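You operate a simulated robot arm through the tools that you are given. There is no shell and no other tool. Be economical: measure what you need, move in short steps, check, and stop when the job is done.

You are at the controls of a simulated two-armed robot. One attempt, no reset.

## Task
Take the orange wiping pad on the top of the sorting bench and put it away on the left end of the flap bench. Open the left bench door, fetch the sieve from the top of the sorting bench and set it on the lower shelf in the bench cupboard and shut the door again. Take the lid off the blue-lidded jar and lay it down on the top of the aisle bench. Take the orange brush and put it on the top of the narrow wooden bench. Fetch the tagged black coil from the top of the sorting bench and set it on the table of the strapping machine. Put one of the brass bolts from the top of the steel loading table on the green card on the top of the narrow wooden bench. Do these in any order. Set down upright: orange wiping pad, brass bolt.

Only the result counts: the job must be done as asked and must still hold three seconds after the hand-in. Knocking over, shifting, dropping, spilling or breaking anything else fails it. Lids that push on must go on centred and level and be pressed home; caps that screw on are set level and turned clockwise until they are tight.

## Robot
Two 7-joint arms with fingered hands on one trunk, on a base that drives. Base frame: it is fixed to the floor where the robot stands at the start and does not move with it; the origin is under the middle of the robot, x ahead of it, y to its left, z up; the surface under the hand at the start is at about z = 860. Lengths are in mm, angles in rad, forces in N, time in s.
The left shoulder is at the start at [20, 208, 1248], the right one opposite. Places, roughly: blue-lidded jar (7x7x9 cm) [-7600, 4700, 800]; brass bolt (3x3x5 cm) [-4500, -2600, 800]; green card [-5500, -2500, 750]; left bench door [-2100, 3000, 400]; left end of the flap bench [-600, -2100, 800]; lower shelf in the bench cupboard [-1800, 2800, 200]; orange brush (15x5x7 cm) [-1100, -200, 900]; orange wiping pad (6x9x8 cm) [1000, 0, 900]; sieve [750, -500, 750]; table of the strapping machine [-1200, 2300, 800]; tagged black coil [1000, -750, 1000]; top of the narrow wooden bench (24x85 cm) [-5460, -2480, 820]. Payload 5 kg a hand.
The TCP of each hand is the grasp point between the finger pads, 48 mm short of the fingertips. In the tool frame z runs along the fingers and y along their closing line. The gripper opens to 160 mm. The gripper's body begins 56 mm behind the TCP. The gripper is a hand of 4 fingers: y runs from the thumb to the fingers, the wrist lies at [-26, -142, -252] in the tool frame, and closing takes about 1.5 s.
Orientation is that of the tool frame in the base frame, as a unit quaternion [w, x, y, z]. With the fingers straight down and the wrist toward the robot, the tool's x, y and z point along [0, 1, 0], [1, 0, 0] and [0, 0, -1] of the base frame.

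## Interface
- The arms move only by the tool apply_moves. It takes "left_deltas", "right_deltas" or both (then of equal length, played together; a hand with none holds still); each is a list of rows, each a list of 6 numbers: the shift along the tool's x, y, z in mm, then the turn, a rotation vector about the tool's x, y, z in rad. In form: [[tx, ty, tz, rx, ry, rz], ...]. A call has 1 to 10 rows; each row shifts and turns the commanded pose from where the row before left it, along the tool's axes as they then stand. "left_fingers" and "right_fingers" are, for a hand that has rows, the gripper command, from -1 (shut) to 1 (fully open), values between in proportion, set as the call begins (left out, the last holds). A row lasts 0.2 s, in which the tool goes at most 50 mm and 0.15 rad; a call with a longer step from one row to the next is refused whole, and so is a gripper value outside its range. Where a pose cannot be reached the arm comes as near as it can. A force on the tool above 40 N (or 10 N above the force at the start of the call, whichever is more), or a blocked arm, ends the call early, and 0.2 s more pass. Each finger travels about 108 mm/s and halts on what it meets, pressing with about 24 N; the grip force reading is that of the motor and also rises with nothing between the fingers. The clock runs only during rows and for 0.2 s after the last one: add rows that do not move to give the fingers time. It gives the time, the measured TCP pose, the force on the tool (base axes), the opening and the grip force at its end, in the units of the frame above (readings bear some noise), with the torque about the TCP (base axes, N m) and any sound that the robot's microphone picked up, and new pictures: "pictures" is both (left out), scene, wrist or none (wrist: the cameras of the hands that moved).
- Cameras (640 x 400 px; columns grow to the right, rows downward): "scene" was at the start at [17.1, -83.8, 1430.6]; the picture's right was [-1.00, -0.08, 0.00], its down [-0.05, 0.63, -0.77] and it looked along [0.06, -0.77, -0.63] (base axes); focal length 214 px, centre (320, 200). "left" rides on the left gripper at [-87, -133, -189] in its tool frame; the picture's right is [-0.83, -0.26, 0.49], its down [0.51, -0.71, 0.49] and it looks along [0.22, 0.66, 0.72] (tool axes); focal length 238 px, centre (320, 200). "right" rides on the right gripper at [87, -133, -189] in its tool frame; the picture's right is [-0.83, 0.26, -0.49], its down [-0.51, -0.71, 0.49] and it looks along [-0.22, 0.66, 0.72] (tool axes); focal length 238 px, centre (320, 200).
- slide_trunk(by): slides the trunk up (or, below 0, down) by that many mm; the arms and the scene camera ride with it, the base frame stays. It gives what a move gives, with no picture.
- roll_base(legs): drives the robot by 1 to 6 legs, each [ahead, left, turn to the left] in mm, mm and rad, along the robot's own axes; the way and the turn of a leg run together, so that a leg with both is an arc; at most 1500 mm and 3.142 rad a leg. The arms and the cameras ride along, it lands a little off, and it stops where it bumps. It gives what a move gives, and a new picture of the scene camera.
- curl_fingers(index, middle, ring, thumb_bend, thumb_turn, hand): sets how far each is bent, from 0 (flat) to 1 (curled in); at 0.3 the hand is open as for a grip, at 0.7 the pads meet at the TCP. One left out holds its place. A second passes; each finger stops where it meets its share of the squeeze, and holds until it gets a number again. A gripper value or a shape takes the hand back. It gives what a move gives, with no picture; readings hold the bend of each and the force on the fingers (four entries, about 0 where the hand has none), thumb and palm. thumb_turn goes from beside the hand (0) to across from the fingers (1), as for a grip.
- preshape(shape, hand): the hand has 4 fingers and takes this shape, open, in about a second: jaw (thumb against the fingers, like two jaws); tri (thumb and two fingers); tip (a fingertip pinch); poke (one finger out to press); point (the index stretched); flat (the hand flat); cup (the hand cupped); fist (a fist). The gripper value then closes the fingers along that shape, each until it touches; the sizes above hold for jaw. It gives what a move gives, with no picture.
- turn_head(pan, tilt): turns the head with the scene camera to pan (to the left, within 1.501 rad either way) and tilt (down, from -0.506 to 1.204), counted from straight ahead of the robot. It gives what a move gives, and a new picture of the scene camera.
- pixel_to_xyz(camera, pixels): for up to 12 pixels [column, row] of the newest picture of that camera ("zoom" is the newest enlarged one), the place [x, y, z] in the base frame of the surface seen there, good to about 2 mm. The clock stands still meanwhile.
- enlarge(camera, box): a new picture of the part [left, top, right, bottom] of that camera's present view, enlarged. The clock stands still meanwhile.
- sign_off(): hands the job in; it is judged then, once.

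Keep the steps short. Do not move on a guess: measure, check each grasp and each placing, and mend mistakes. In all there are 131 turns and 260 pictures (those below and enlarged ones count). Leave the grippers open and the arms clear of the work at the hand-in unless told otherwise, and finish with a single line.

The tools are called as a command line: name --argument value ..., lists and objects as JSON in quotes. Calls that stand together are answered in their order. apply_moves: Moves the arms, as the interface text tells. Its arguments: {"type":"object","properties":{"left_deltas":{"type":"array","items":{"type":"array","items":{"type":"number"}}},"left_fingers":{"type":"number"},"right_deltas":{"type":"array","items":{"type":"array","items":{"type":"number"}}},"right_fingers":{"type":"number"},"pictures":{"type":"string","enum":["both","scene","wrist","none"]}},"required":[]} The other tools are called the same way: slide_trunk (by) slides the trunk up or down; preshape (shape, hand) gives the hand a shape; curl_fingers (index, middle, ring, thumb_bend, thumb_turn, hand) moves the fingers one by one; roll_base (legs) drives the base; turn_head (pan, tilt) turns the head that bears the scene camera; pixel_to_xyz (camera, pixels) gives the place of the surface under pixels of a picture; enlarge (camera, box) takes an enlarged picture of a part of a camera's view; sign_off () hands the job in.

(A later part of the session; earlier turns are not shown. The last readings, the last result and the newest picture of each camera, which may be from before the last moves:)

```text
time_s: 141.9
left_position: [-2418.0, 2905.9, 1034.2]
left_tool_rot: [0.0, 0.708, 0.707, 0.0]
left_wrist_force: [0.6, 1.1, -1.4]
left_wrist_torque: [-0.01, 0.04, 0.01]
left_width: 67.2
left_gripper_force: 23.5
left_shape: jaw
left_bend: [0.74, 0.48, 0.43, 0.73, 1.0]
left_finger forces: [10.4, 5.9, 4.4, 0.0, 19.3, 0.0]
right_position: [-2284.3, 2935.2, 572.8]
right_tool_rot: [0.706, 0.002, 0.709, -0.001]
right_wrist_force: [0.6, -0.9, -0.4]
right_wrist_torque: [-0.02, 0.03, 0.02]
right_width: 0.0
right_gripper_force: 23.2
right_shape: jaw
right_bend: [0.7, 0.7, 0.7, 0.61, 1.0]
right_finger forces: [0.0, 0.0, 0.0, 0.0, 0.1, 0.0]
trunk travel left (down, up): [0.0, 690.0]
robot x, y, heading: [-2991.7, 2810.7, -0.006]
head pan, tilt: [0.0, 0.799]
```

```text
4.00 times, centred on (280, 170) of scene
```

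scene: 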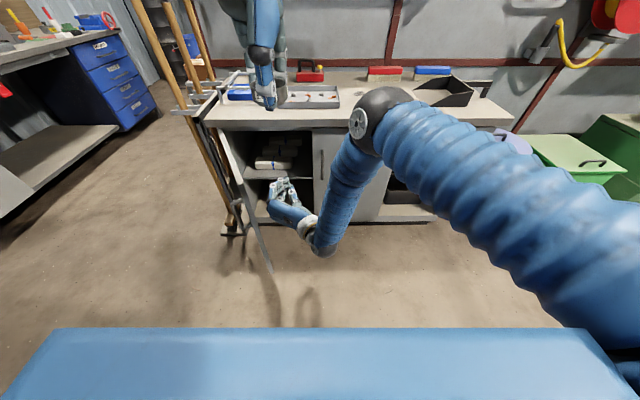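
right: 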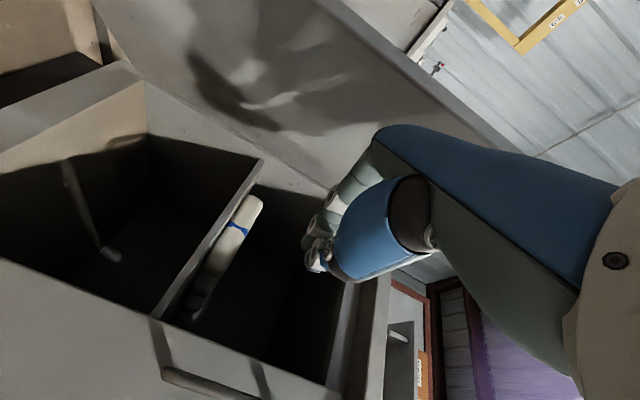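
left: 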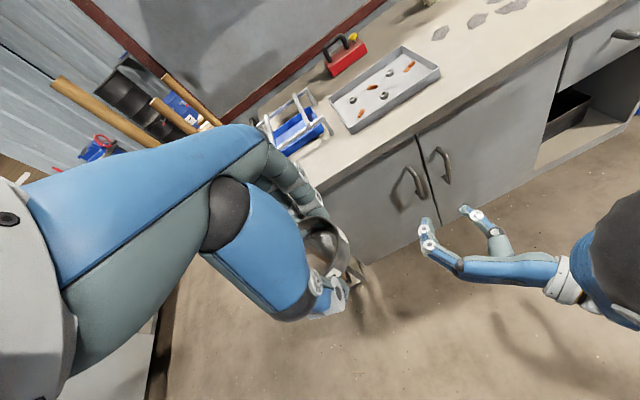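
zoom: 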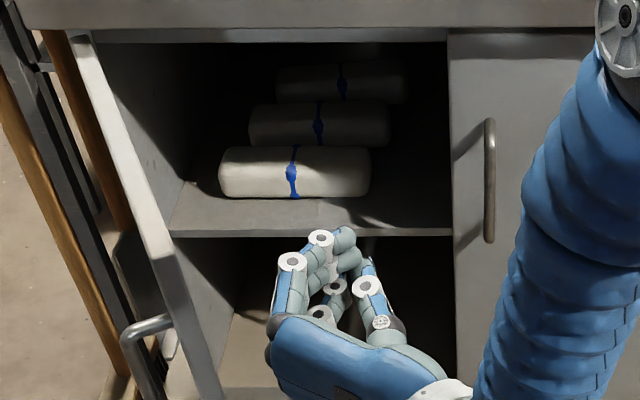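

The lower shelf surface is at z=160, the upper shelf at z≈440–456 with its edge at x≈-2045. The door stands at about 62°. I push it on to about 85°.

apply_moves --right_deltas '[[0, 40, 0, 0, 0, 0], [0, 40, 0, 0, 0, 0], [0, 40, 0, 0, 0, 0], [0, 40, 0, 0, 0, 0], [0, 40, 0, 0, 0, 0], [0, 15, 0, 0, 0, 0]]' --pictures "scene"

pixel_to_xyz --camera "scene" --pixels '[[232, 160], [240, 245], [245, 255], [250, 262], [225, 200]]'

```text
time_s: 143.3
left_position: [-2418.3, 2907.5, 1034.5]
left_tool_rot: [0.0, 0.708, 0.707, 0.0]
left_wrist_force: [0.0, -0.1, -1.0]
left_wrist_torque: [-0.04, -0.02, 0.01]
left_width: 67.3
left_gripper_force: 24.4
left_shape: jaw
left_bend: [0.74, 0.48, 0.43, 0.73, 1.0]
left_finger forces: [10.4, 6.0, 4.2, 0.1, 19.3, 0.0]
right_position: [-2287.2, 3150.1, 572.5]
right_tool_rot: [0.704, 0.001, 0.71, 0.0]
right_wrist_force: [-0.6, -0.9, 0.3]
right_wrist_torque: [0.0, 0.01, 0.0]
right_width: 0.0
right_gripper_force: 24.1
right_shape: jaw
right_bend: [0.7, 0.7, 0.7, 0.61, 1.0]
right_finger forces: [0.1, 0.0, 0.0, 0.0, 0.1, 0.0]
trunk travel left (down, up): [0.0, 690.0]
robot x, y, heading: [-2990.5, 2810.5, -0.009]
head pan, tilt: [0.0, 0.799]
```

scene: 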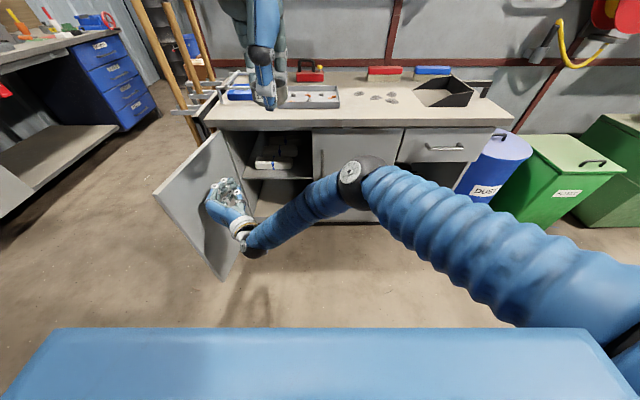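

```text
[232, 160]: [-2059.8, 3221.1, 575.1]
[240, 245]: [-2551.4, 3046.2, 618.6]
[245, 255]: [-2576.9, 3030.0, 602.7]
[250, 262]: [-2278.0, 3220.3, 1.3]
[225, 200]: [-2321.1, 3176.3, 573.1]
```

The door is now open about 100°. I take the right hand back out to the right.

pixel_to_xyz --camera "scene" --pixels '[[158, 196], [190, 235], [216, 272], [200, 150], [195, 120], [255, 205], [270, 210]]'

apply_moves --right_deltas '[[0, -45, 0, 0, 0, 0], [0, -49, 0, 0, 0, 0], [0, -49, 0, 0, 0, 0], [0, -49, 0, 0, 0, 0], [0, -49, 0, 0, 0, 0], [0, -49, 0, 0, 0, 0], [0, -49, 0, 0, 0, 0], [0, -30, -38, 0, 0, 0], [0, -30, -38, 0, 0, 0], [0, -30, -38, 0, 0, 0]]' --pictures "scene"

```text
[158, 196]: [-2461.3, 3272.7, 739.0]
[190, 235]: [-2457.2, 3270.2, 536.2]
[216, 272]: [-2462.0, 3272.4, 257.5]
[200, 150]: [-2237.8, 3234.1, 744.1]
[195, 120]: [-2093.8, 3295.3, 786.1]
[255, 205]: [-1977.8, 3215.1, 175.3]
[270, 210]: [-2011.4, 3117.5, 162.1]
```

```text
time_s: 145.5
left_position: [-2418.4, 2907.0, 1034.5]
left_tool_rot: [0.0, 0.707, 0.707, 0.0]
left_wrist_force: [0.6, -0.7, -0.4]
left_wrist_torque: [-0.01, 0.01, 0.0]
left_width: 67.2
left_gripper_force: 24.2
left_shape: jaw
left_bend: [0.74, 0.48, 0.43, 0.73, 1.0]
left_finger forces: [10.3, 6.0, 4.3, 0.1, 19.2, 0.0]
right_position: [-2397.3, 2721.5, 573.1]
right_tool_rot: [0.705, 0.001, 0.709, -0.001]
right_wrist_force: [0.4, 0.8, -0.8]
right_wrist_torque: [0.04, 0.02, -0.02]
right_width: 0.0
right_gripper_force: 23.7
right_shape: jaw
right_bend: [0.7, 0.7, 0.7, 0.61, 1.0]
right_finger forces: [0.0, 0.0, 0.0, 0.1, 0.1, 0.1]
trunk travel left (down, up): [0.0, 690.0]
robot x, y, heading: [-2989.8, 2806.2, 0.0]
head pan, tilt: [0.0, 0.799]
```

scene: 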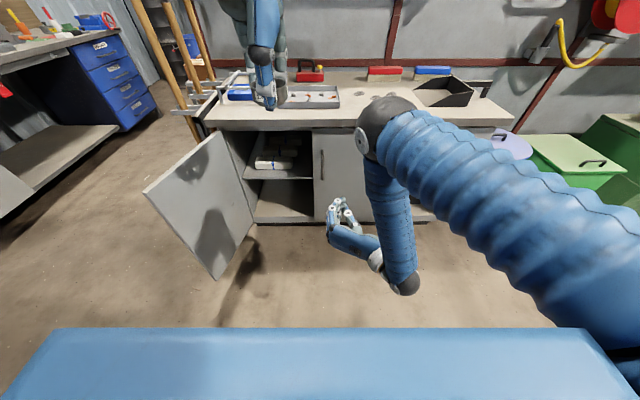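

The door is open about 97° and stays. Now I lower the left hand with the sieve and move the right hand further aside.

apply_moves --left_deltas '[[0, 0, 48, 0, 0, 0], [0, 0, 48, 0, 0, 0], [0, 0, 48, 0, 0, 0], [0, 0, 48, 0, 0, 0], [0, 0, 48, 0, 0, 0], [0, 0, 48, 0, 0, 0], [0, 0, 48, 0, 0, 0], [0, 0, 48, 0, 0, 0], [0, 0, 48, 0, 0, 0], [0, 0, 48, 0, 0, 0]]' --right_deltas '[[0, -30, 0, 0, 0, 0], [0, -30, 0, 0, 0, 0], [0, -30, 0, 0, 0, 0], [0, -30, 0, 0, 0, 0], [0, 0, 0, 0, 0, 0], [0, 0, 0, 0, 0, 0], [0, 0, 0, 0, 0, 0], [0, 0, 0, 0, 0, 0], [0, 0, 0, 0, 0, 0], [0, 0, 0, 0, 0, 0]]' --pictures "none"

apply_moves --left_deltas '[[0, 0, 48, 0, 0, 0], [0, 0, 48, 0, 0, 0], [0, 0, 48, 0, 0, 0], [0, 0, 48, 0, 0, 0], [0, 0, 48, 0, 0, 0], [0, 0, 30, 0, 0, 0], [30, 0, 0, 0, 0, 0], [30, 0, 0, 0, 0, 0], [30, 0, 0, 0, 0, 0]]' --pictures "both"

```text
time_s: 147.7
left_position: [-2418.4, 2905.2, 550.3]
left_tool_rot: [0.0, 0.707, 0.707, 0.0]
left_wrist_force: [1.1, -0.3, -0.3]
left_wrist_torque: [0.0, 0.17, -0.04]
left_width: 66.7
left_gripper_force: 24.1
left_shape: jaw
left_bend: [0.74, 0.48, 0.43, 0.73, 1.0]
left_finger forces: [10.6, 5.9, 4.6, 0.0, 19.1, 0.0]
right_position: [-2400.5, 2601.9, 574.1]
right_tool_rot: [0.705, 0.001, 0.709, 0.0]
right_wrist_force: [-0.6, 0.1, -0.4]
right_wrist_torque: [0.02, 0.06, -0.01]
right_width: 0.2
right_gripper_force: 23.9
right_shape: jaw
right_bend: [0.7, 0.7, 0.7, 0.61, 1.0]
right_finger forces: [0.1, 0.0, 0.0, 0.0, 0.0, 0.0]
trunk travel left (down, up): [0.0, 690.0]
robot x, y, heading: [-2988.2, 2807.0, 0.001]
head pan, tilt: [0.0, 0.799]
```

```text
time_s: 149.7
left_position: [-2418.3, 3000.7, 283.7]
left_tool_rot: [0.0, 0.708, 0.706, 0.0]
left_wrist_force: [-0.4, -2.0, -0.6]
left_wrist_torque: [0.11, -0.02, 0.03]
left_width: 66.9
left_gripper_force: 24.5
left_shape: jaw
left_bend: [0.74, 0.48, 0.43, 0.73, 1.0]
left_finger forces: [10.3, 5.8, 4.4, 0.0, 18.8, 0.0]
right_position: [-2399.7, 2601.5, 574.0]
right_tool_rot: [0.705, 0.002, 0.709, 0.001]
right_wrist_force: [0.8, 0.2, -0.2]
right_wrist_torque: [-0.04, 0.0, 0.04]
right_width: 0.1
right_gripper_force: 24.1
right_shape: jaw
right_bend: [0.7, 0.7, 0.7, 0.61, 1.0]
right_finger forces: [0.0, 0.0, 0.1, 0.0, 0.0, 0.0]
trunk travel left (down, up): [0.0, 690.0]
robot x, y, heading: [-2990.7, 2810.8, -0.001]
head pan, tilt: [0.0, 0.799]
```

scene: 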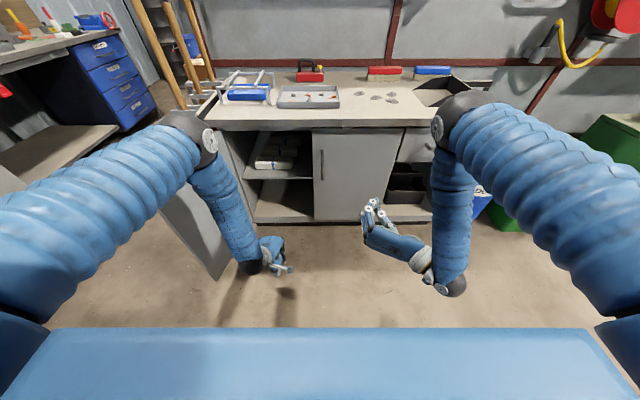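
left: 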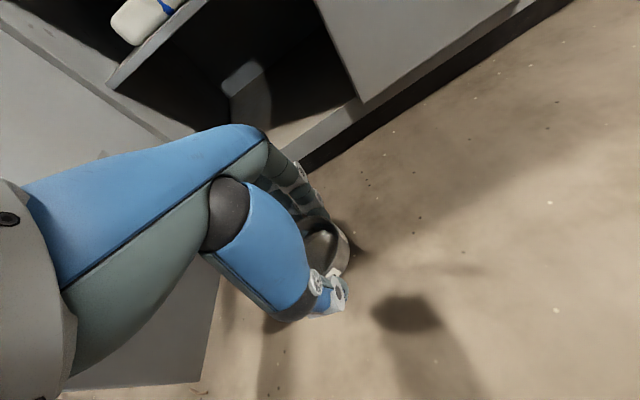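

The left elbow is near the open door. I measure how far before I move forward.

pixel_to_xyz --camera "scene" --pixels '[[180, 125], [210, 140], [215, 200], [195, 195], [240, 250], [262, 265], [205, 225], [205, 245], [440, 125], [375, 205]]'

```text
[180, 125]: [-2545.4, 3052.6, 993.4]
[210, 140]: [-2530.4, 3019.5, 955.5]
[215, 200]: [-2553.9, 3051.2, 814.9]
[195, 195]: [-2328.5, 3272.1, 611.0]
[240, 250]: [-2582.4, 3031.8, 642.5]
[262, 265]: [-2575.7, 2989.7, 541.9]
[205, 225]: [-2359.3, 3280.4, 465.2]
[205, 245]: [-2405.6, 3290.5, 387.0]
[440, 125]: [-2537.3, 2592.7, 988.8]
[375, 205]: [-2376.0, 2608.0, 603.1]
```

Clearances are fine. I drive 150 mm ahead, then push the sieve in toward [-2012,3000] by the arm at z≈284 first.

roll_base --legs '[[160, 0, 0]]'

apply_moves --left_deltas '[[0, 40, 0, 0, 0, 0], [0, 40, 0, 0, 0, 0], [0, 40, 0, 0, 0, 0], [0, 30, 0, 0, 0, 0], [0, 0, 0, 0, 0, 0]]' --pictures "both"

```text
time_s: 151.1
left_position: [-2261.4, 2999.7, 283.7]
left_tool_rot: [0.0, 0.708, 0.706, 0.0]
left_wrist_force: [0.7, 0.2, -0.8]
left_wrist_torque: [0.02, 0.06, 0.03]
left_width: 66.8
left_gripper_force: 23.8
left_shape: jaw
left_bend: [0.74, 0.48, 0.43, 0.73, 1.0]
left_finger forces: [10.4, 5.9, 4.5, 0.1, 18.7, 0.1]
right_position: [-2243.6, 2601.3, 574.2]
right_tool_rot: [0.705, 0.001, 0.709, 0.001]
right_wrist_force: [0.2, 0.3, -0.3]
right_wrist_torque: [-0.02, 0.03, 0.03]
right_width: 0.3
right_gripper_force: 23.9
right_shape: jaw
right_bend: [0.7, 0.7, 0.7, 0.61, 1.0]
right_finger forces: [0.0, 0.0, 0.0, 0.0, 0.0, 0.0]
trunk travel left (down, up): [0.0, 690.0]
robot x, y, heading: [-2835.3, 2809.7, -0.003]
head pan, tilt: [0.0, 0.799]
```

scene: 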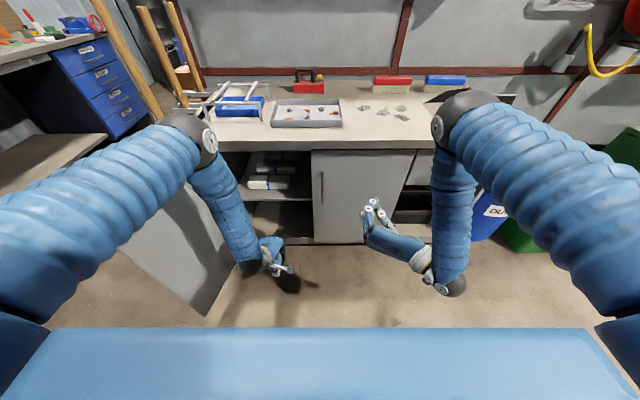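

```text
time_s: 152.3
left_position: [-2112.0, 2997.3, 280.8]
left_tool_rot: [0.0, 0.708, 0.707, 0.0]
left_wrist_force: [0.3, -1.2, 0.2]
left_wrist_torque: [-0.01, 0.0, 0.01]
left_width: 67.1
left_gripper_force: 24.0
left_shape: jaw
left_bend: [0.74, 0.48, 0.43, 0.73, 1.0]
left_finger forces: [10.5, 5.8, 4.7, 0.0, 19.1, 0.0]
right_position: [-2243.4, 2600.1, 572.2]
right_tool_rot: [0.704, 0.001, 0.71, 0.0]
right_wrist_force: [-0.2, -0.4, -0.8]
right_wrist_torque: [0.0, -0.02, -0.04]
right_width: 0.1
right_gripper_force: 23.4
right_shape: jaw
right_bend: [0.7, 0.7, 0.7, 0.61, 1.0]
right_finger forces: [0.1, 0.0, 0.1, 0.1, 0.1, 0.0]
trunk travel left (down, up): [0.0, 690.0]
robot x, y, heading: [-2833.6, 2808.4, -0.007]
head pan, tilt: [0.0, 0.799]
```

scene: 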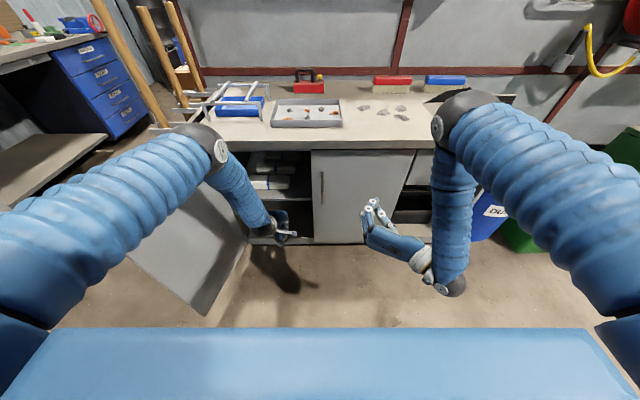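
left: 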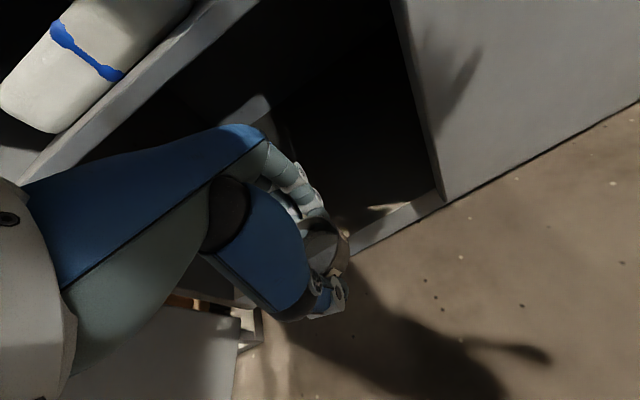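

The fingers are at the opening. I lower to z≈232, then go 100 mm in, under the upper shelf.

apply_moves --left_deltas '[[0, 0, 25, 0, 0, 0], [0, 0, 24, 0, 0, 0], [0, 25, 0, 0, 0, 0], [0, 25, 0, 0, 0, 0], [0, 25, 0, 0, 0, 0], [0, 25, 0, 0, 0, 0], [0, 0, 0, 0, 0, 0]]' --pictures "both"

enlarge --camera "scene" --box '[200, 140, 340, 260]'

```text
time_s: 153.9
left_position: [-2012.8, 2998.9, 235.0]
left_tool_rot: [0.0, 0.709, 0.706, 0.0]
left_wrist_force: [-0.4, -0.4, -0.1]
left_wrist_torque: [-0.02, 0.0, -0.03]
left_width: 66.5
left_gripper_force: 23.6
left_shape: jaw
left_bend: [0.74, 0.48, 0.43, 0.73, 1.0]
left_finger forces: [10.5, 5.8, 4.7, 0.1, 18.8, 0.1]
right_position: [-2242.7, 2600.3, 573.0]
right_tool_rot: [0.705, 0.001, 0.71, 0.0]
right_wrist_force: [0.0, -0.5, 0.7]
right_wrist_torque: [0.03, 0.01, -0.01]
right_width: 0.1
right_gripper_force: 23.4
right_shape: jaw
right_bend: [0.7, 0.7, 0.7, 0.61, 1.0]
right_finger forces: [0.0, 0.0, 0.0, 0.0, 0.1, 0.1]
trunk travel left (down, up): [0.0, 690.0]
robot x, y, heading: [-2834.6, 2812.3, -0.007]
head pan, tilt: [0.0, 0.799]
```

scene: 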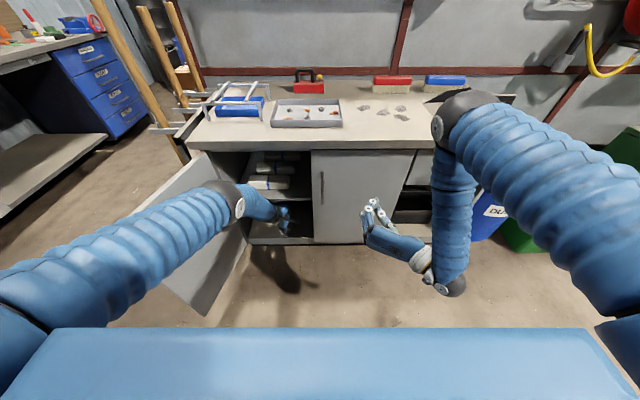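
left: 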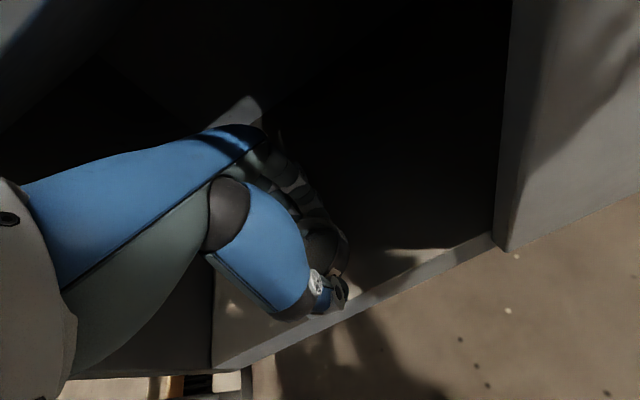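

```text
3.33 times, centred on (270, 200) of scene
```

zoom: 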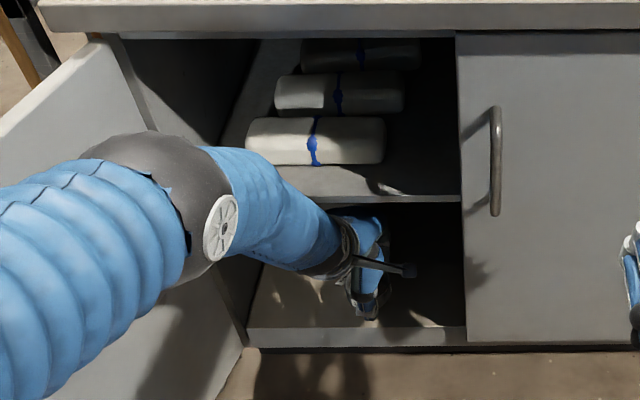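

The sieve is just inside. I go 30 mm deeper so the door can shut, then lower to z≈211.

apply_moves --left_deltas '[[0, 15, 0, 0, 0, 0], [0, 18, 0, 0, 0, 0], [0, 0, 10, 0, 0, 0], [0, 0, 8, 0, 0, 0], [0, 0, 5, 0, 0, 0], [0, 0, 0, 0, 0, 0]]' --pictures "wrist"

enlarge --camera "left" --box '[220, 140, 440, 340]'

```text
time_s: 155.5
left_position: [-1982.9, 3002.0, 231.3]
left_tool_rot: [-0.004, 0.707, 0.707, -0.002]
left_wrist_force: [-0.7, -0.9, -1.7]
left_wrist_torque: [0.01, -0.04, 0.02]
left_width: 66.2
left_gripper_force: 23.4
left_shape: jaw
left_bend: [0.74, 0.48, 0.43, 0.73, 1.0]
left_finger forces: [10.8, 5.8, 4.7, 0.0, 19.0, 0.0]
left hand out of reach, approached as far as the arm can: row 3, 4, 5
right_position: [-2243.1, 2600.4, 572.9]
right_tool_rot: [0.705, 0.001, 0.709, 0.0]
right_wrist_force: [-0.4, 1.2, 1.3]
right_wrist_torque: [0.0, 0.03, 0.02]
right_width: 0.1
right_gripper_force: 24.1
right_shape: jaw
right_bend: [0.7, 0.7, 0.7, 0.61, 1.0]
right_finger forces: [0.0, 0.1, 0.0, 0.0, 0.0, 0.0]
trunk travel left (down, up): [0.0, 690.0]
robot x, y, heading: [-2831.1, 2808.7, -0.003]
head pan, tilt: [0.0, 0.799]
stopped in row 6 (left hand): the force on the tool passed its limit at 41 N (the readings are from after the stop); the commanded pose is now the measured one
```

left: 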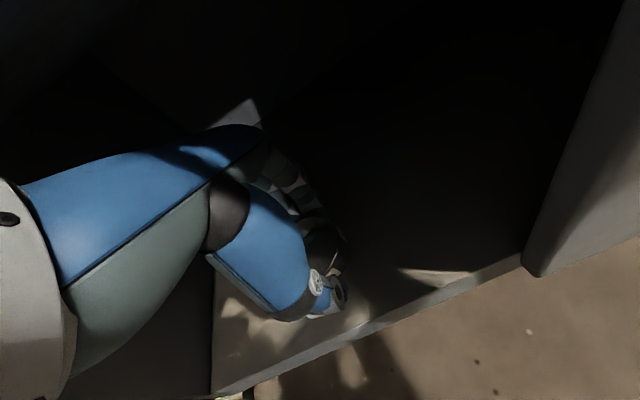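

```text
2.00 times, centred on (330, 240) of left
```

zoom: 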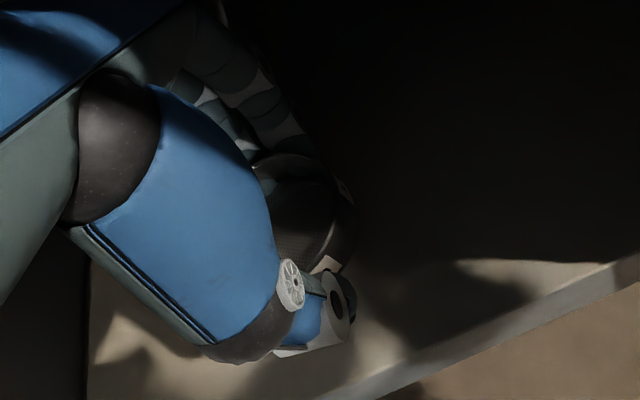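

The arm ran out of reach and touched something. I pull back 90 mm, drive 60 mm ahead for reach, and will lower before going deeper.

apply_moves --left_deltas '[[0, -30, 0, 0, 0, 0], [0, -30, 0, 0, 0, 0], [0, -35, 0, 0, 0, 0], [0, 0, 0, 0, 0, 0]]' --pictures "none"

roll_base --legs '[[65, 0, 0]]'

apply_moves --left_deltas '[[0, 0, 8, 0, 0, 0], [0, 0, 8, 0, 0, 0], [0, 0, 0, 0, 0, 0]]' --pictures "wrist"

```text
time_s: 156.5
left_position: [-2078.2, 3002.0, 233.0]
left_tool_rot: [-0.002, 0.708, 0.707, -0.001]
left_wrist_force: [-0.1, 0.5, -1.8]
left_wrist_torque: [-0.03, -0.01, -0.03]
left_width: 66.5
left_gripper_force: 23.6
left_shape: jaw
left_bend: [0.74, 0.48, 0.44, 0.73, 1.0]
left_finger forces: [10.6, 5.8, 5.0, 0.0, 18.7, 0.0]
right_position: [-2243.2, 2602.2, 573.1]
right_tool_rot: [0.705, 0.001, 0.709, 0.0]
right_wrist_force: [0.1, 0.4, -0.6]
right_wrist_torque: [0.03, 0.02, 0.04]
right_width: 0.0
right_gripper_force: 23.4
right_shape: jaw
right_bend: [0.7, 0.7, 0.7, 0.61, 1.0]
right_finger forces: [0.0, 0.0, 0.0, 0.0, 0.1, 0.0]
trunk travel left (down, up): [0.0, 690.0]
robot x, y, heading: [-2832.5, 2808.6, -0.002]
head pan, tilt: [0.0, 0.799]
```

```text
time_s: 157.5
left_position: [-2012.8, 3002.7, 233.0]
left_tool_rot: [-0.003, 0.707, 0.707, -0.002]
left_wrist_force: [0.4, 0.1, -0.8]
left_wrist_torque: [0.01, 0.0, 0.02]
left_width: 66.2
left_gripper_force: 24.4
left_shape: jaw
left_bend: [0.74, 0.48, 0.44, 0.73, 1.0]
left_finger forces: [10.6, 5.8, 4.9, 0.0, 18.8, 0.0]
right_position: [-2177.1, 2600.5, 572.7]
right_tool_rot: [0.705, 0.001, 0.709, 0.0]
right_wrist_force: [0.0, 0.2, -0.4]
right_wrist_torque: [-0.03, 0.01, 0.0]
right_width: 0.0
right_gripper_force: 23.8
right_shape: jaw
right_bend: [0.7, 0.7, 0.7, 0.61, 1.0]
right_finger forces: [0.0, 0.0, 0.0, 0.1, 0.0, 0.0]
trunk travel left (down, up): [0.0, 690.0]
robot x, y, heading: [-2766.9, 2810.1, -0.006]
head pan, tilt: [0.0, 0.799]
```

scene: 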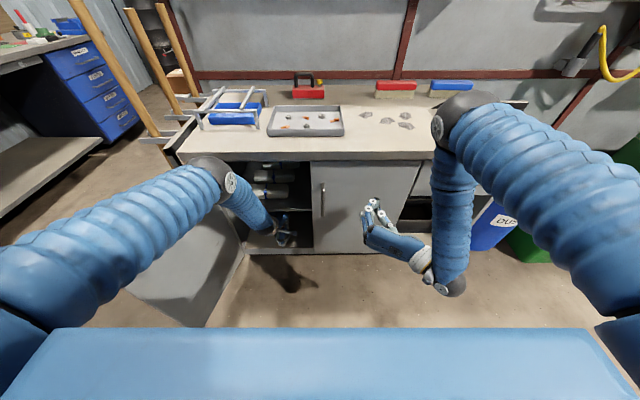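

```text
time_s: 158.3
left_position: [-2012.9, 3003.0, 217.9]
left_tool_rot: [-0.003, 0.707, 0.707, -0.001]
left_wrist_force: [0.5, -0.9, -0.7]
left_wrist_torque: [-0.01, 0.0, 0.04]
left_width: 66.2
left_gripper_force: 23.9
left_shape: jaw
left_bend: [0.74, 0.48, 0.44, 0.73, 1.0]
left_finger forces: [10.5, 5.7, 4.9, 0.1, 18.9, 0.1]
right_position: [-2178.1, 2601.1, 573.3]
right_tool_rot: [0.705, 0.001, 0.709, -0.001]
right_wrist_force: [0.1, 0.2, -0.5]
right_wrist_torque: [0.0, -0.02, 0.05]
right_width: 0.0
right_gripper_force: 24.8
right_shape: jaw
right_bend: [0.7, 0.7, 0.7, 0.61, 1.0]
right_finger forces: [0.1, 0.0, 0.1, 0.0, 0.1, 0.1]
trunk travel left (down, up): [0.0, 690.0]
robot x, y, heading: [-2766.0, 2807.7, 0.004]
head pan, tilt: [0.0, 0.799]
```

left: 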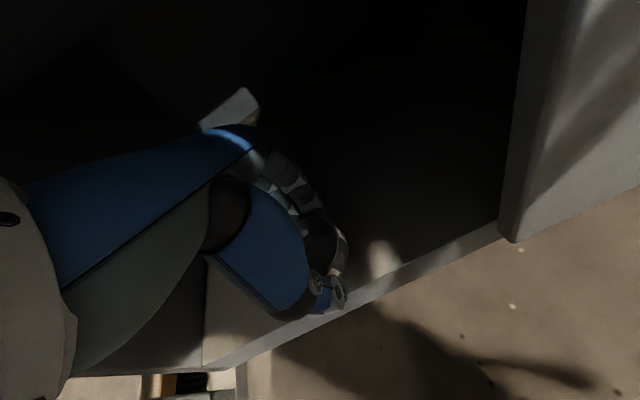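

Good; now 20 mm deeper and down gently.

apply_moves --left_deltas '[[0, 10, 0, 0, 0, 0], [0, 10, 0, 0, 0, 0], [0, 0, 3, 0, 0, 0], [0, 0, 3, 0, 0, 0], [0, 0, 2, 0, 0, 0], [0, 0, 0, 0, 0, 0]]' --pictures "none"

```text
time_s: 159.7
left_position: [-1990.5, 3004.2, 209.6]
left_tool_rot: [-0.002, 0.707, 0.707, 0.0]
left_wrist_force: [-2.2, 0.2, 9.7]
left_wrist_torque: [-0.02, -0.32, 0.06]
left_width: 66.4
left_gripper_force: 24.2
left_shape: jaw
left_bend: [0.74, 0.48, 0.44, 0.73, 1.0]
left_finger forces: [18.8, 5.6, 5.1, 0.0, 21.1, 0.1]
right_position: [-2178.8, 2601.4, 574.6]
right_tool_rot: [0.706, 0.001, 0.708, 0.0]
right_wrist_force: [-0.6, 0.1, 0.0]
right_wrist_torque: [0.02, -0.03, 0.0]
right_width: 0.0
right_gripper_force: 24.4
right_shape: jaw
right_bend: [0.7, 0.7, 0.7, 0.61, 1.0]
right_finger forces: [0.0, 0.0, 0.0, 0.0, 0.0, 0.1]
trunk travel left (down, up): [0.0, 690.0]
robot x, y, heading: [-2767.5, 2809.0, -0.002]
head pan, tilt: [0.0, 0.799]
```

The sieve has touched the shelf. I open the hand, then straighten the fingers so they swing up and away from the sieve.

apply_moves --left_deltas '[[0, 0, -2, 0, 0, 0], [0, 0, 0, 0, 0, 0], [0, 0, 0, 0, 0, 0], [0, 0, 0, 0, 0, 0]]' --left_fingers 0.4 --pictures "none"

curl_fingers --hand "left" --index 0.05 --middle 0.05 --ring 0.05

enlarge --camera "left" --box '[220, 120, 460, 340]'

enlarge --camera "scene" --box '[200, 140, 340, 260]'

```text
time_s: 160.7
left_position: [-1992.6, 3003.1, 210.1]
left_tool_rot: [-0.003, 0.707, 0.707, -0.002]
left_wrist_force: [-0.2, -0.4, 0.3]
left_wrist_torque: [-0.04, -0.01, 0.0]
left_width: 111.1
left_gripper_force: 0.1
left_shape: jaw
left_bend: [0.27, 0.38, 0.35, 0.59, 0.99]
left_finger forces: [0.0, 1.2, 0.0, 0.0, 0.0, 0.1]
right_position: [-2177.6, 2600.5, 574.0]
right_tool_rot: [0.704, 0.001, 0.71, 0.0]
right_wrist_force: [0.5, -0.4, -0.5]
right_wrist_torque: [-0.02, -0.01, 0.02]
right_width: 0.0
right_gripper_force: 24.2
right_shape: jaw
right_bend: [0.7, 0.7, 0.7, 0.61, 1.0]
right_finger forces: [0.0, 0.0, 0.0, 0.1, 0.0, 0.0]
trunk travel left (down, up): [0.0, 690.0]
robot x, y, heading: [-2766.4, 2809.2, -0.003]
head pan, tilt: [0.0, 0.799]
```

```text
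time_s: 161.7
left_position: [-1993.0, 3001.7, 209.2]
left_tool_rot: [-0.003, 0.707, 0.707, -0.002]
left_wrist_force: [0.0, 0.6, 0.0]
left_wrist_torque: [-0.01, -0.02, 0.01]
left_width: 202.5
left_gripper_force: 0.0
left_shape: fingers
left_bend: [0.05, 0.05, 0.05, 0.59, 0.99]
left_finger forces: [0.1, 0.1, 0.0, 0.0, 0.0, 0.0]
right_position: [-2178.0, 2601.1, 573.6]
right_tool_rot: [0.704, 0.002, 0.71, 0.001]
right_wrist_force: [-0.3, 0.7, -0.1]
right_wrist_torque: [0.03, 0.0, -0.03]
right_width: 0.1
right_gripper_force: 23.9
right_shape: jaw
right_bend: [0.7, 0.7, 0.7, 0.61, 1.0]
right_finger forces: [0.0, 0.0, 0.0, 0.1, 0.1, 0.0]
trunk travel left (down, up): [0.0, 690.0]
robot x, y, heading: [-2764.1, 2810.0, -0.002]
head pan, tilt: [0.0, 0.799]
```

```text
1.82 times, centred on (340, 230) of left
```

zoom: 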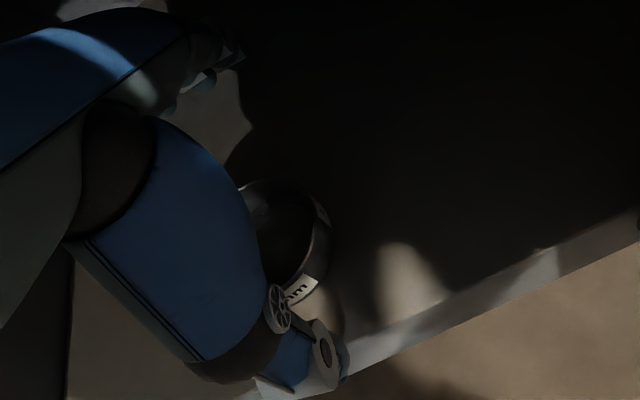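

```text
3.33 times, centred on (270, 200) of scene
```

zoom: 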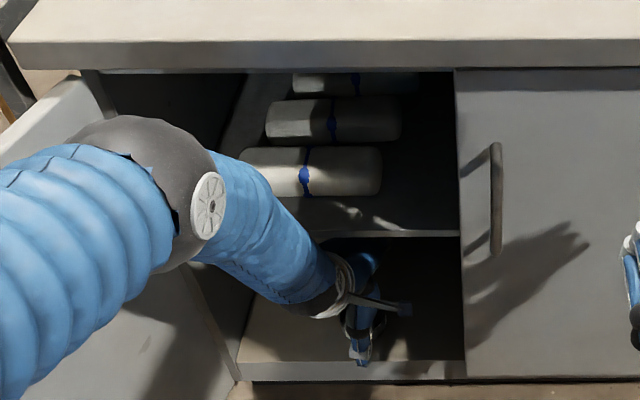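

The sieve stands upright on the shelf. I check the height of the finger tips against the sieve rim.

pixel_to_xyz --camera "left" --pixels '[[307, 145], [298, 168], [350, 250], [328, 220], [320, 300], [340, 320], [345, 240]]'

```text
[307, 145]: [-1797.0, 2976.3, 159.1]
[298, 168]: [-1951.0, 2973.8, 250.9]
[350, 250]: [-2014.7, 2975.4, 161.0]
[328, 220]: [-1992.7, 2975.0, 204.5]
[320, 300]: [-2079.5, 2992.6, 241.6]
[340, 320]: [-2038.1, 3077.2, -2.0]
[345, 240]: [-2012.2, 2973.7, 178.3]
```

The finger tips are at about z=250, above the rim (≈200). I withdraw straight back with a slight rise.

apply_moves --left_deltas '[[0, -10, -5, 0, 0, 0], [0, -20, -3, 0, 0, 0], [0, -30, 0, 0, 0, 0], [0, -40, 0, 0, 0, 0], [0, -40, 0, 0, 0, 0], [0, -40, 0, 0, 0, 0], [0, -40, 0, 0, 0, 0], [0, -40, 0, 0, 0, 0]]' --pictures "both"

enlarge --camera "scene" --box '[220, 180, 340, 255]'

```text
time_s: 163.5
left_position: [-2251.1, 3004.6, 222.5]
left_tool_rot: [-0.002, 0.707, 0.707, -0.001]
left_wrist_force: [1.5, -0.1, 2.0]
left_wrist_torque: [0.01, 0.21, -0.03]
left_width: 203.2
left_gripper_force: 0.1
left_shape: fingers
left_bend: [0.05, 0.05, 0.05, 0.59, 0.99]
left_finger forces: [0.1, 0.0, 0.0, 0.0, 0.1, 0.0]
right_position: [-2176.4, 2600.4, 573.8]
right_tool_rot: [0.705, 0.002, 0.709, 0.0]
right_wrist_force: [1.0, -0.4, -0.1]
right_wrist_torque: [0.01, 0.01, -0.02]
right_width: 0.1
right_gripper_force: 23.8
right_shape: jaw
right_bend: [0.7, 0.7, 0.7, 0.61, 1.0]
right_finger forces: [0.0, 0.0, 0.1, 0.0, 0.0, 0.0]
trunk travel left (down, up): [0.0, 690.0]
robot x, y, heading: [-2767.6, 2809.8, -0.006]
head pan, tilt: [0.0, 0.799]
```

scene: 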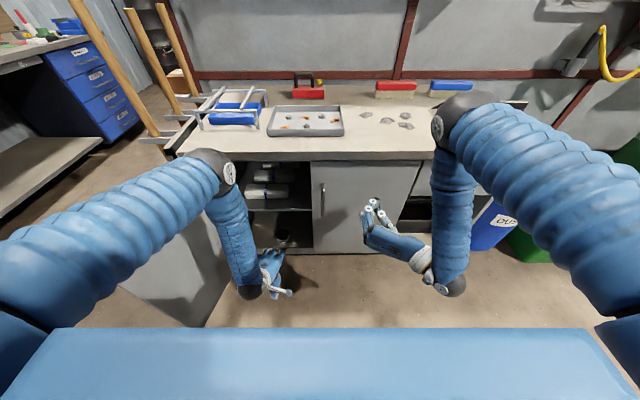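
left: 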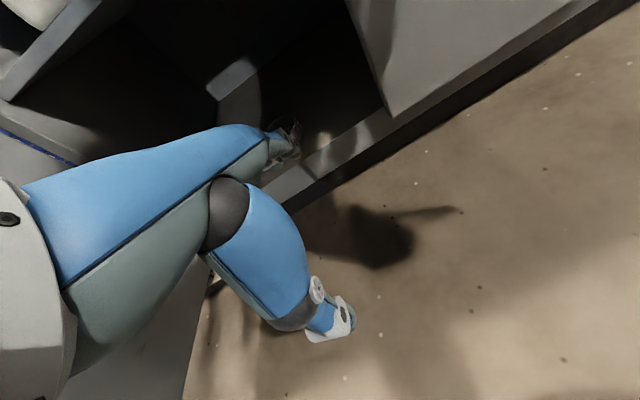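

```text
5.33 times, centred on (280, 218) of scene
```

zoom: 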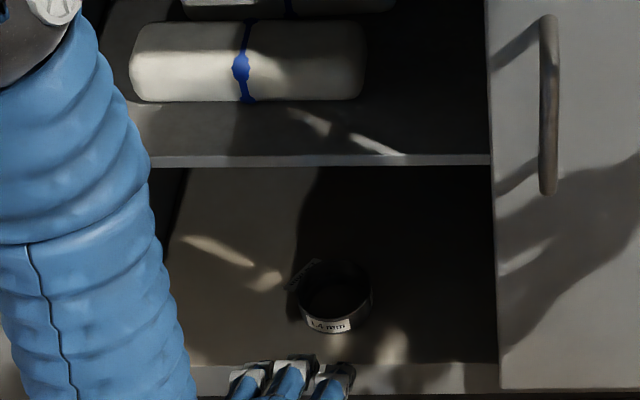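

The sieve sits upright on the lower shelf, clear of the door. To close, I back off, close the left fist, and strafe left to get outside the door.

apply_moves --left_deltas '[[0, -20, -40, 0, 0, 0], [0, 0, -45, 0, 0, 0], [0, 0, -45, 0, 0, 0], [0, 0, -45, 0, 0, 0], [0, 0, 0, 0, 0, 0], [0, 0, 0, 0, 0, 0]]' --left_fingers -1 --pictures "none"

roll_base --legs '[[-400, 0, 0.005], [0, 330, 0]]'

apply_moves --left_deltas '[[0, 0, 0, -0.0863, 0.0863, 0.0863], [0, 0, 0, -0.0863, 0.0863, 0.0863], [0, 0, 0, -0.0863, 0.0863, 0.0863], [0, 0, 0, -0.0863, 0.0863, 0.0863], [0, 0, 0, -0.0863, 0.0863, 0.0863], [0, 0, 0, -0.0863, 0.0863, 0.0863], [0, 0, 0, -0.0863, 0.0863, 0.0863]]' --pictures "none"

apply_moves --left_deltas '[[0, 0, 0, -0.0863, 0.0863, 0.0863], [0, 0, 0, -0.0863, 0.0863, 0.0863], [0, 0, 0, -0.0863, 0.0863, 0.0863], [0, 0, 0, -0.0863, 0.0863, 0.0863], [0, 0, 0, -0.0863, 0.0863, 0.0863], [0, 0, 0, -0.0863, 0.0863, 0.0863], [0, 0, 0, -0.0863, 0.0863, 0.0863], [0, 0, 0, 0, 0, 0]]' --pictures "scene"

```text
time_s: 164.9
left_position: [-2271.2, 3003.1, 396.8]
left_tool_rot: [-0.003, 0.707, 0.707, -0.002]
left_wrist_force: [0.5, -0.9, 0.0]
left_wrist_torque: [-0.02, -0.01, 0.01]
left_width: 0.3
left_gripper_force: 24.1
left_shape: jaw
left_bend: [0.7, 0.7, 0.7, 0.61, 1.0]
left_finger forces: [0.0, 0.0, 0.0, 0.0, 0.0, 0.0]
right_position: [-2177.2, 2601.1, 574.0]
right_tool_rot: [0.705, 0.001, 0.71, 0.0]
right_wrist_force: [-0.5, 0.1, -0.3]
right_wrist_torque: [0.0, -0.03, 0.01]
right_width: 0.2
right_gripper_force: 23.9
right_shape: jaw
right_bend: [0.7, 0.7, 0.7, 0.61, 1.0]
right_finger forces: [0.1, 0.0, 0.0, 0.0, 0.1, 0.1]
trunk travel left (down, up): [0.0, 690.0]
robot x, y, heading: [-2766.8, 2813.1, 0.001]
head pan, tilt: [0.0, 0.799]
```

```text
time_s: 169.1
left_position: [-2672.7, 3336.7, 396.7]
left_tool_rot: [-0.003, 0.705, 0.71, -0.002]
left_wrist_force: [0.4, 0.2, 0.5]
left_wrist_torque: [-0.02, 0.0, 0.0]
left_width: 0.0
left_gripper_force: 24.4
left_shape: jaw
left_bend: [0.7, 0.7, 0.7, 0.61, 1.0]
left_finger forces: [0.0, 0.0, 0.0, 0.0, 0.0, 0.0]
right_position: [-2574.7, 2935.8, 573.0]
right_tool_rot: [0.705, -0.001, 0.709, 0.003]
right_wrist_force: [0.4, 1.0, -0.3]
right_wrist_torque: [0.0, 0.0, 0.01]
right_width: 0.0
right_gripper_force: 23.5
right_shape: jaw
right_bend: [0.7, 0.7, 0.7, 0.61, 1.0]
right_finger forces: [0.0, 0.0, 0.0, 0.0, 0.0, 0.1]
trunk travel left (down, up): [0.0, 690.0]
robot x, y, heading: [-3170.1, 3140.0, 0.007]
head pan, tilt: [0.0, 0.799]
```

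scene: 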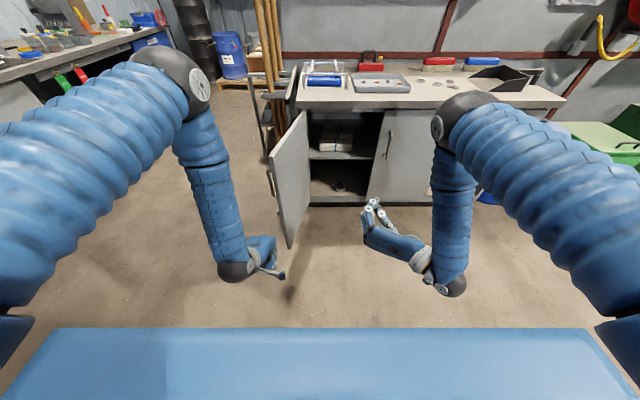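

```text
time_s: 170.7
left_position: [-2671.9, 3337.9, 395.9]
left_tool_rot: [-0.003, 0.816, 0.411, 0.407]
left_wrist_force: [0.1, -0.3, 0.7]
left_wrist_torque: [-0.02, 0.03, 0.0]
left_width: 0.2
left_gripper_force: 24.2
left_shape: jaw
left_bend: [0.7, 0.7, 0.7, 0.61, 1.0]
left_finger forces: [0.0, 0.0, 0.0, 0.1, 0.0, 0.0]
right_position: [-2575.9, 2936.3, 573.7]
right_tool_rot: [0.704, -0.001, 0.71, 0.002]
right_wrist_force: [-0.6, -0.3, -0.1]
right_wrist_torque: [-0.01, 0.02, -0.01]
right_width: 0.1
right_gripper_force: 24.0
right_shape: jaw
right_bend: [0.7, 0.7, 0.7, 0.61, 1.0]
right_finger forces: [0.0, 0.0, 0.0, 0.0, 0.0, 0.1]
trunk travel left (down, up): [0.0, 690.0]
robot x, y, heading: [-3167.6, 3140.8, 0.006]
head pan, tilt: [0.0, 0.799]
```

```text
time_s: 171.7
left_position: [-2697.3, 3257.0, 385.2]
left_tool_rot: [0.038, 0.814, 0.216, 0.537]
left_wrist_force: [0.2, 0.2, 0.5]
left_wrist_torque: [0.01, -0.03, -0.01]
left_width: 0.0
left_gripper_force: 24.2
left_shape: jaw
left_bend: [0.7, 0.7, 0.7, 0.61, 1.0]
left_finger forces: [0.0, 0.0, 0.1, 0.0, 0.0, 0.0]
left hand out of reach, approached as far as the arm can: row 3
right_position: [-2576.0, 2937.9, 573.5]
right_tool_rot: [0.704, -0.002, 0.71, 0.003]
right_wrist_force: [0.3, 0.6, 0.8]
right_wrist_torque: [0.0, -0.01, -0.01]
right_width: 0.1
right_gripper_force: 24.2
right_shape: jaw
right_bend: [0.7, 0.7, 0.7, 0.61, 1.0]
right_finger forces: [0.1, 0.1, 0.0, 0.1, 0.1, 0.0]
trunk travel left (down, up): [0.0, 690.0]
robot x, y, heading: [-3171.1, 3138.3, 0.003]
head pan, tilt: [0.0, 0.799]
stopped in row 4 (left hand): the force on the tool passed its limit at 45 N (the readings are from after the stop); the commanded pose is now the measured one
```

scene: 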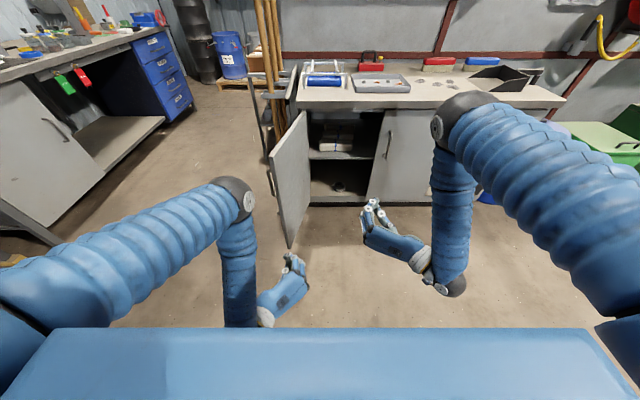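

The arm folds too tightly to finish that turn, but the closed hand already points forward and slightly down, which is enough to push. I raise the right hand clear, then move left and ahead with the base to get outside the door.

apply_moves --right_deltas '[[-45, 0, 0, 0, 0, 0], [-45, 0, 0, 0, 0, 0], [-45, 0, 0, 0, 0, 0], [-45, 0, 0, 0, 0, 0], [-45, 0, 0, 0, 0, 0], [-45, 0, 0, 0, 0, 0], [-45, 0, 0, 0, 0, 0], [-45, 0, 0, 0, 0, 0], [-45, 0, 0, 0, 0, 0]]' --pictures "none"

roll_base --legs '[[0, 190, 0], [290, 0, 0]]'

```text
time_s: 173.7
left_position: [-2696.4, 3258.4, 385.8]
left_tool_rot: [0.039, 0.814, 0.215, 0.538]
left_wrist_force: [-0.1, -0.3, -0.3]
left_wrist_torque: [-0.02, -0.02, 0.01]
left_width: 0.0
left_gripper_force: 23.6
left_shape: jaw
left_bend: [0.7, 0.7, 0.7, 0.61, 1.0]
left_finger forces: [0.1, 0.0, 0.1, 0.1, 0.0, 0.0]
right_position: [-2565.8, 2938.5, 978.8]
right_tool_rot: [0.705, -0.002, 0.71, 0.005]
right_wrist_force: [0.2, 0.3, -0.9]
right_wrist_torque: [0.0, -0.03, 0.03]
right_width: 0.1
right_gripper_force: 24.0
right_shape: jaw
right_bend: [0.7, 0.7, 0.7, 0.61, 1.0]
right_finger forces: [0.0, 0.1, 0.0, 0.1, 0.0, 0.0]
right hand out of reach, approached as far as the arm can: row 8
trunk travel left (down, up): [0.0, 690.0]
robot x, y, heading: [-3168.1, 3140.2, 0.002]
head pan, tilt: [0.0, 0.799]
```

```text
time_s: 176.9
left_position: [-2401.9, 3444.5, 385.8]
left_tool_rot: [0.041, 0.815, 0.213, 0.538]
left_wrist_force: [0.4, -0.7, -0.1]
left_wrist_torque: [0.0, 0.03, 0.02]
left_width: 0.0
left_gripper_force: 24.2
left_shape: jaw
left_bend: [0.7, 0.7, 0.7, 0.61, 1.0]
left_finger forces: [0.1, 0.0, 0.0, 0.0, 0.0, 0.0]
right_position: [-2275.4, 3123.5, 979.3]
right_tool_rot: [0.705, 0.001, 0.709, 0.001]
right_wrist_force: [-0.2, -0.8, -0.2]
right_wrist_torque: [-0.02, 0.01, 0.03]
right_width: 0.2
right_gripper_force: 24.5
right_shape: jaw
right_bend: [0.7, 0.7, 0.7, 0.61, 1.0]
right_finger forces: [0.0, 0.0, 0.0, 0.1, 0.0, 0.0]
trunk travel left (down, up): [0.0, 690.0]
robot x, y, heading: [-2876.0, 3328.8, 0.001]
head pan, tilt: [0.0, 0.799]
```

scene: 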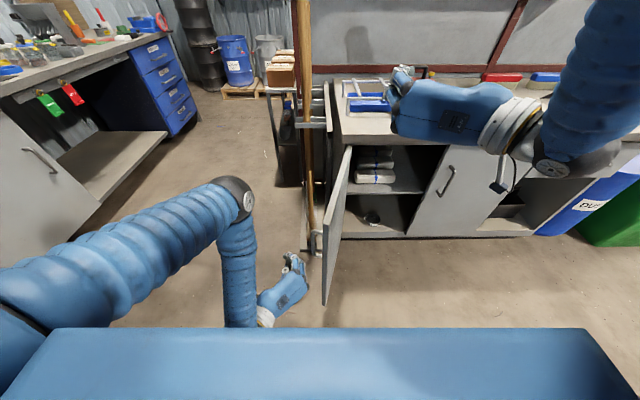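

The left hand is outside the door at [-2402,3445]. I strafe right so it sweeps the door towards closed.

roll_base --legs '[[0, -380, 0]]'

```text
time_s: 179.3
left_position: [-2404.0, 3063.6, 385.9]
left_tool_rot: [0.039, 0.815, 0.215, 0.537]
left_wrist_force: [0.1, -0.3, 0.2]
left_wrist_torque: [-0.02, -0.02, 0.01]
left_width: 0.0
left_gripper_force: 24.0
left_shape: jaw
left_bend: [0.7, 0.7, 0.7, 0.61, 1.0]
left_finger forces: [0.1, 0.0, 0.0, 0.0, 0.1, 0.1]
right_position: [-2275.6, 2743.5, 979.0]
right_tool_rot: [0.705, 0.0, 0.709, 0.003]
right_wrist_force: [1.0, -0.5, 0.2]
right_wrist_torque: [0.02, -0.01, 0.01]
right_width: 0.0
right_gripper_force: 24.0
right_shape: jaw
right_bend: [0.7, 0.7, 0.7, 0.61, 1.0]
right_finger forces: [0.0, 0.1, 0.0, 0.0, 0.0, 0.1]
trunk travel left (down, up): [0.0, 690.0]
robot x, y, heading: [-2875.0, 2946.7, -0.002]
head pan, tilt: [0.0, 0.799]
```

scene: 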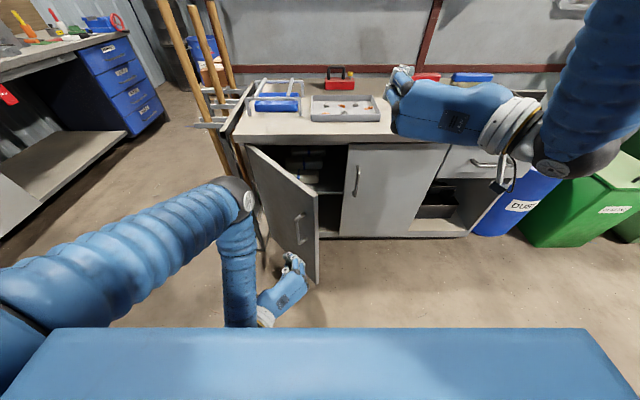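

The door is about 50° open. I drive ahead (and a little right) to push it shut.

roll_base --legs '[[220, -70, 0]]'

```text
time_s: 181.0
left_position: [-2181.7, 2991.8, 386.6]
left_tool_rot: [0.041, 0.815, 0.213, 0.538]
left_wrist_force: [1.1, -0.5, -0.3]
left_wrist_torque: [0.02, 0.0, 0.01]
left_width: 0.0
left_gripper_force: 23.7
left_shape: jaw
left_bend: [0.7, 0.7, 0.7, 0.61, 1.0]
left_finger forces: [0.1, 0.0, 0.0, 0.1, 0.1, 0.1]
right_position: [-2053.8, 2670.5, 978.4]
right_tool_rot: [0.704, 0.001, 0.71, 0.001]
right_wrist_force: [0.2, 0.5, -0.3]
right_wrist_torque: [0.02, 0.02, -0.01]
right_width: 0.0
right_gripper_force: 24.3
right_shape: jaw
right_bend: [0.7, 0.7, 0.7, 0.61, 1.0]
right_finger forces: [0.0, 0.0, 0.0, 0.0, 0.1, 0.1]
trunk travel left (down, up): [0.0, 690.0]
robot x, y, heading: [-2654.5, 2876.6, -0.006]
head pan, tilt: [0.0, 0.799]
```

scene: 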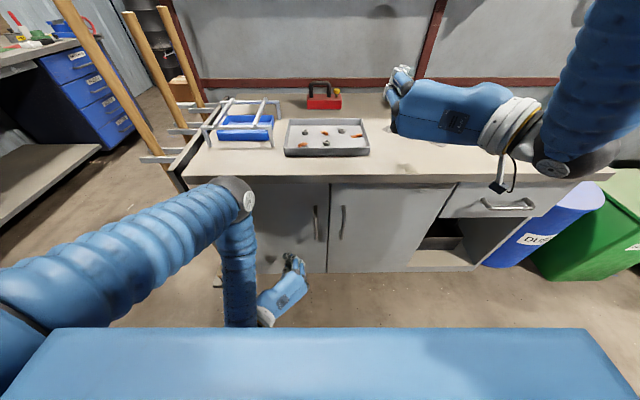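

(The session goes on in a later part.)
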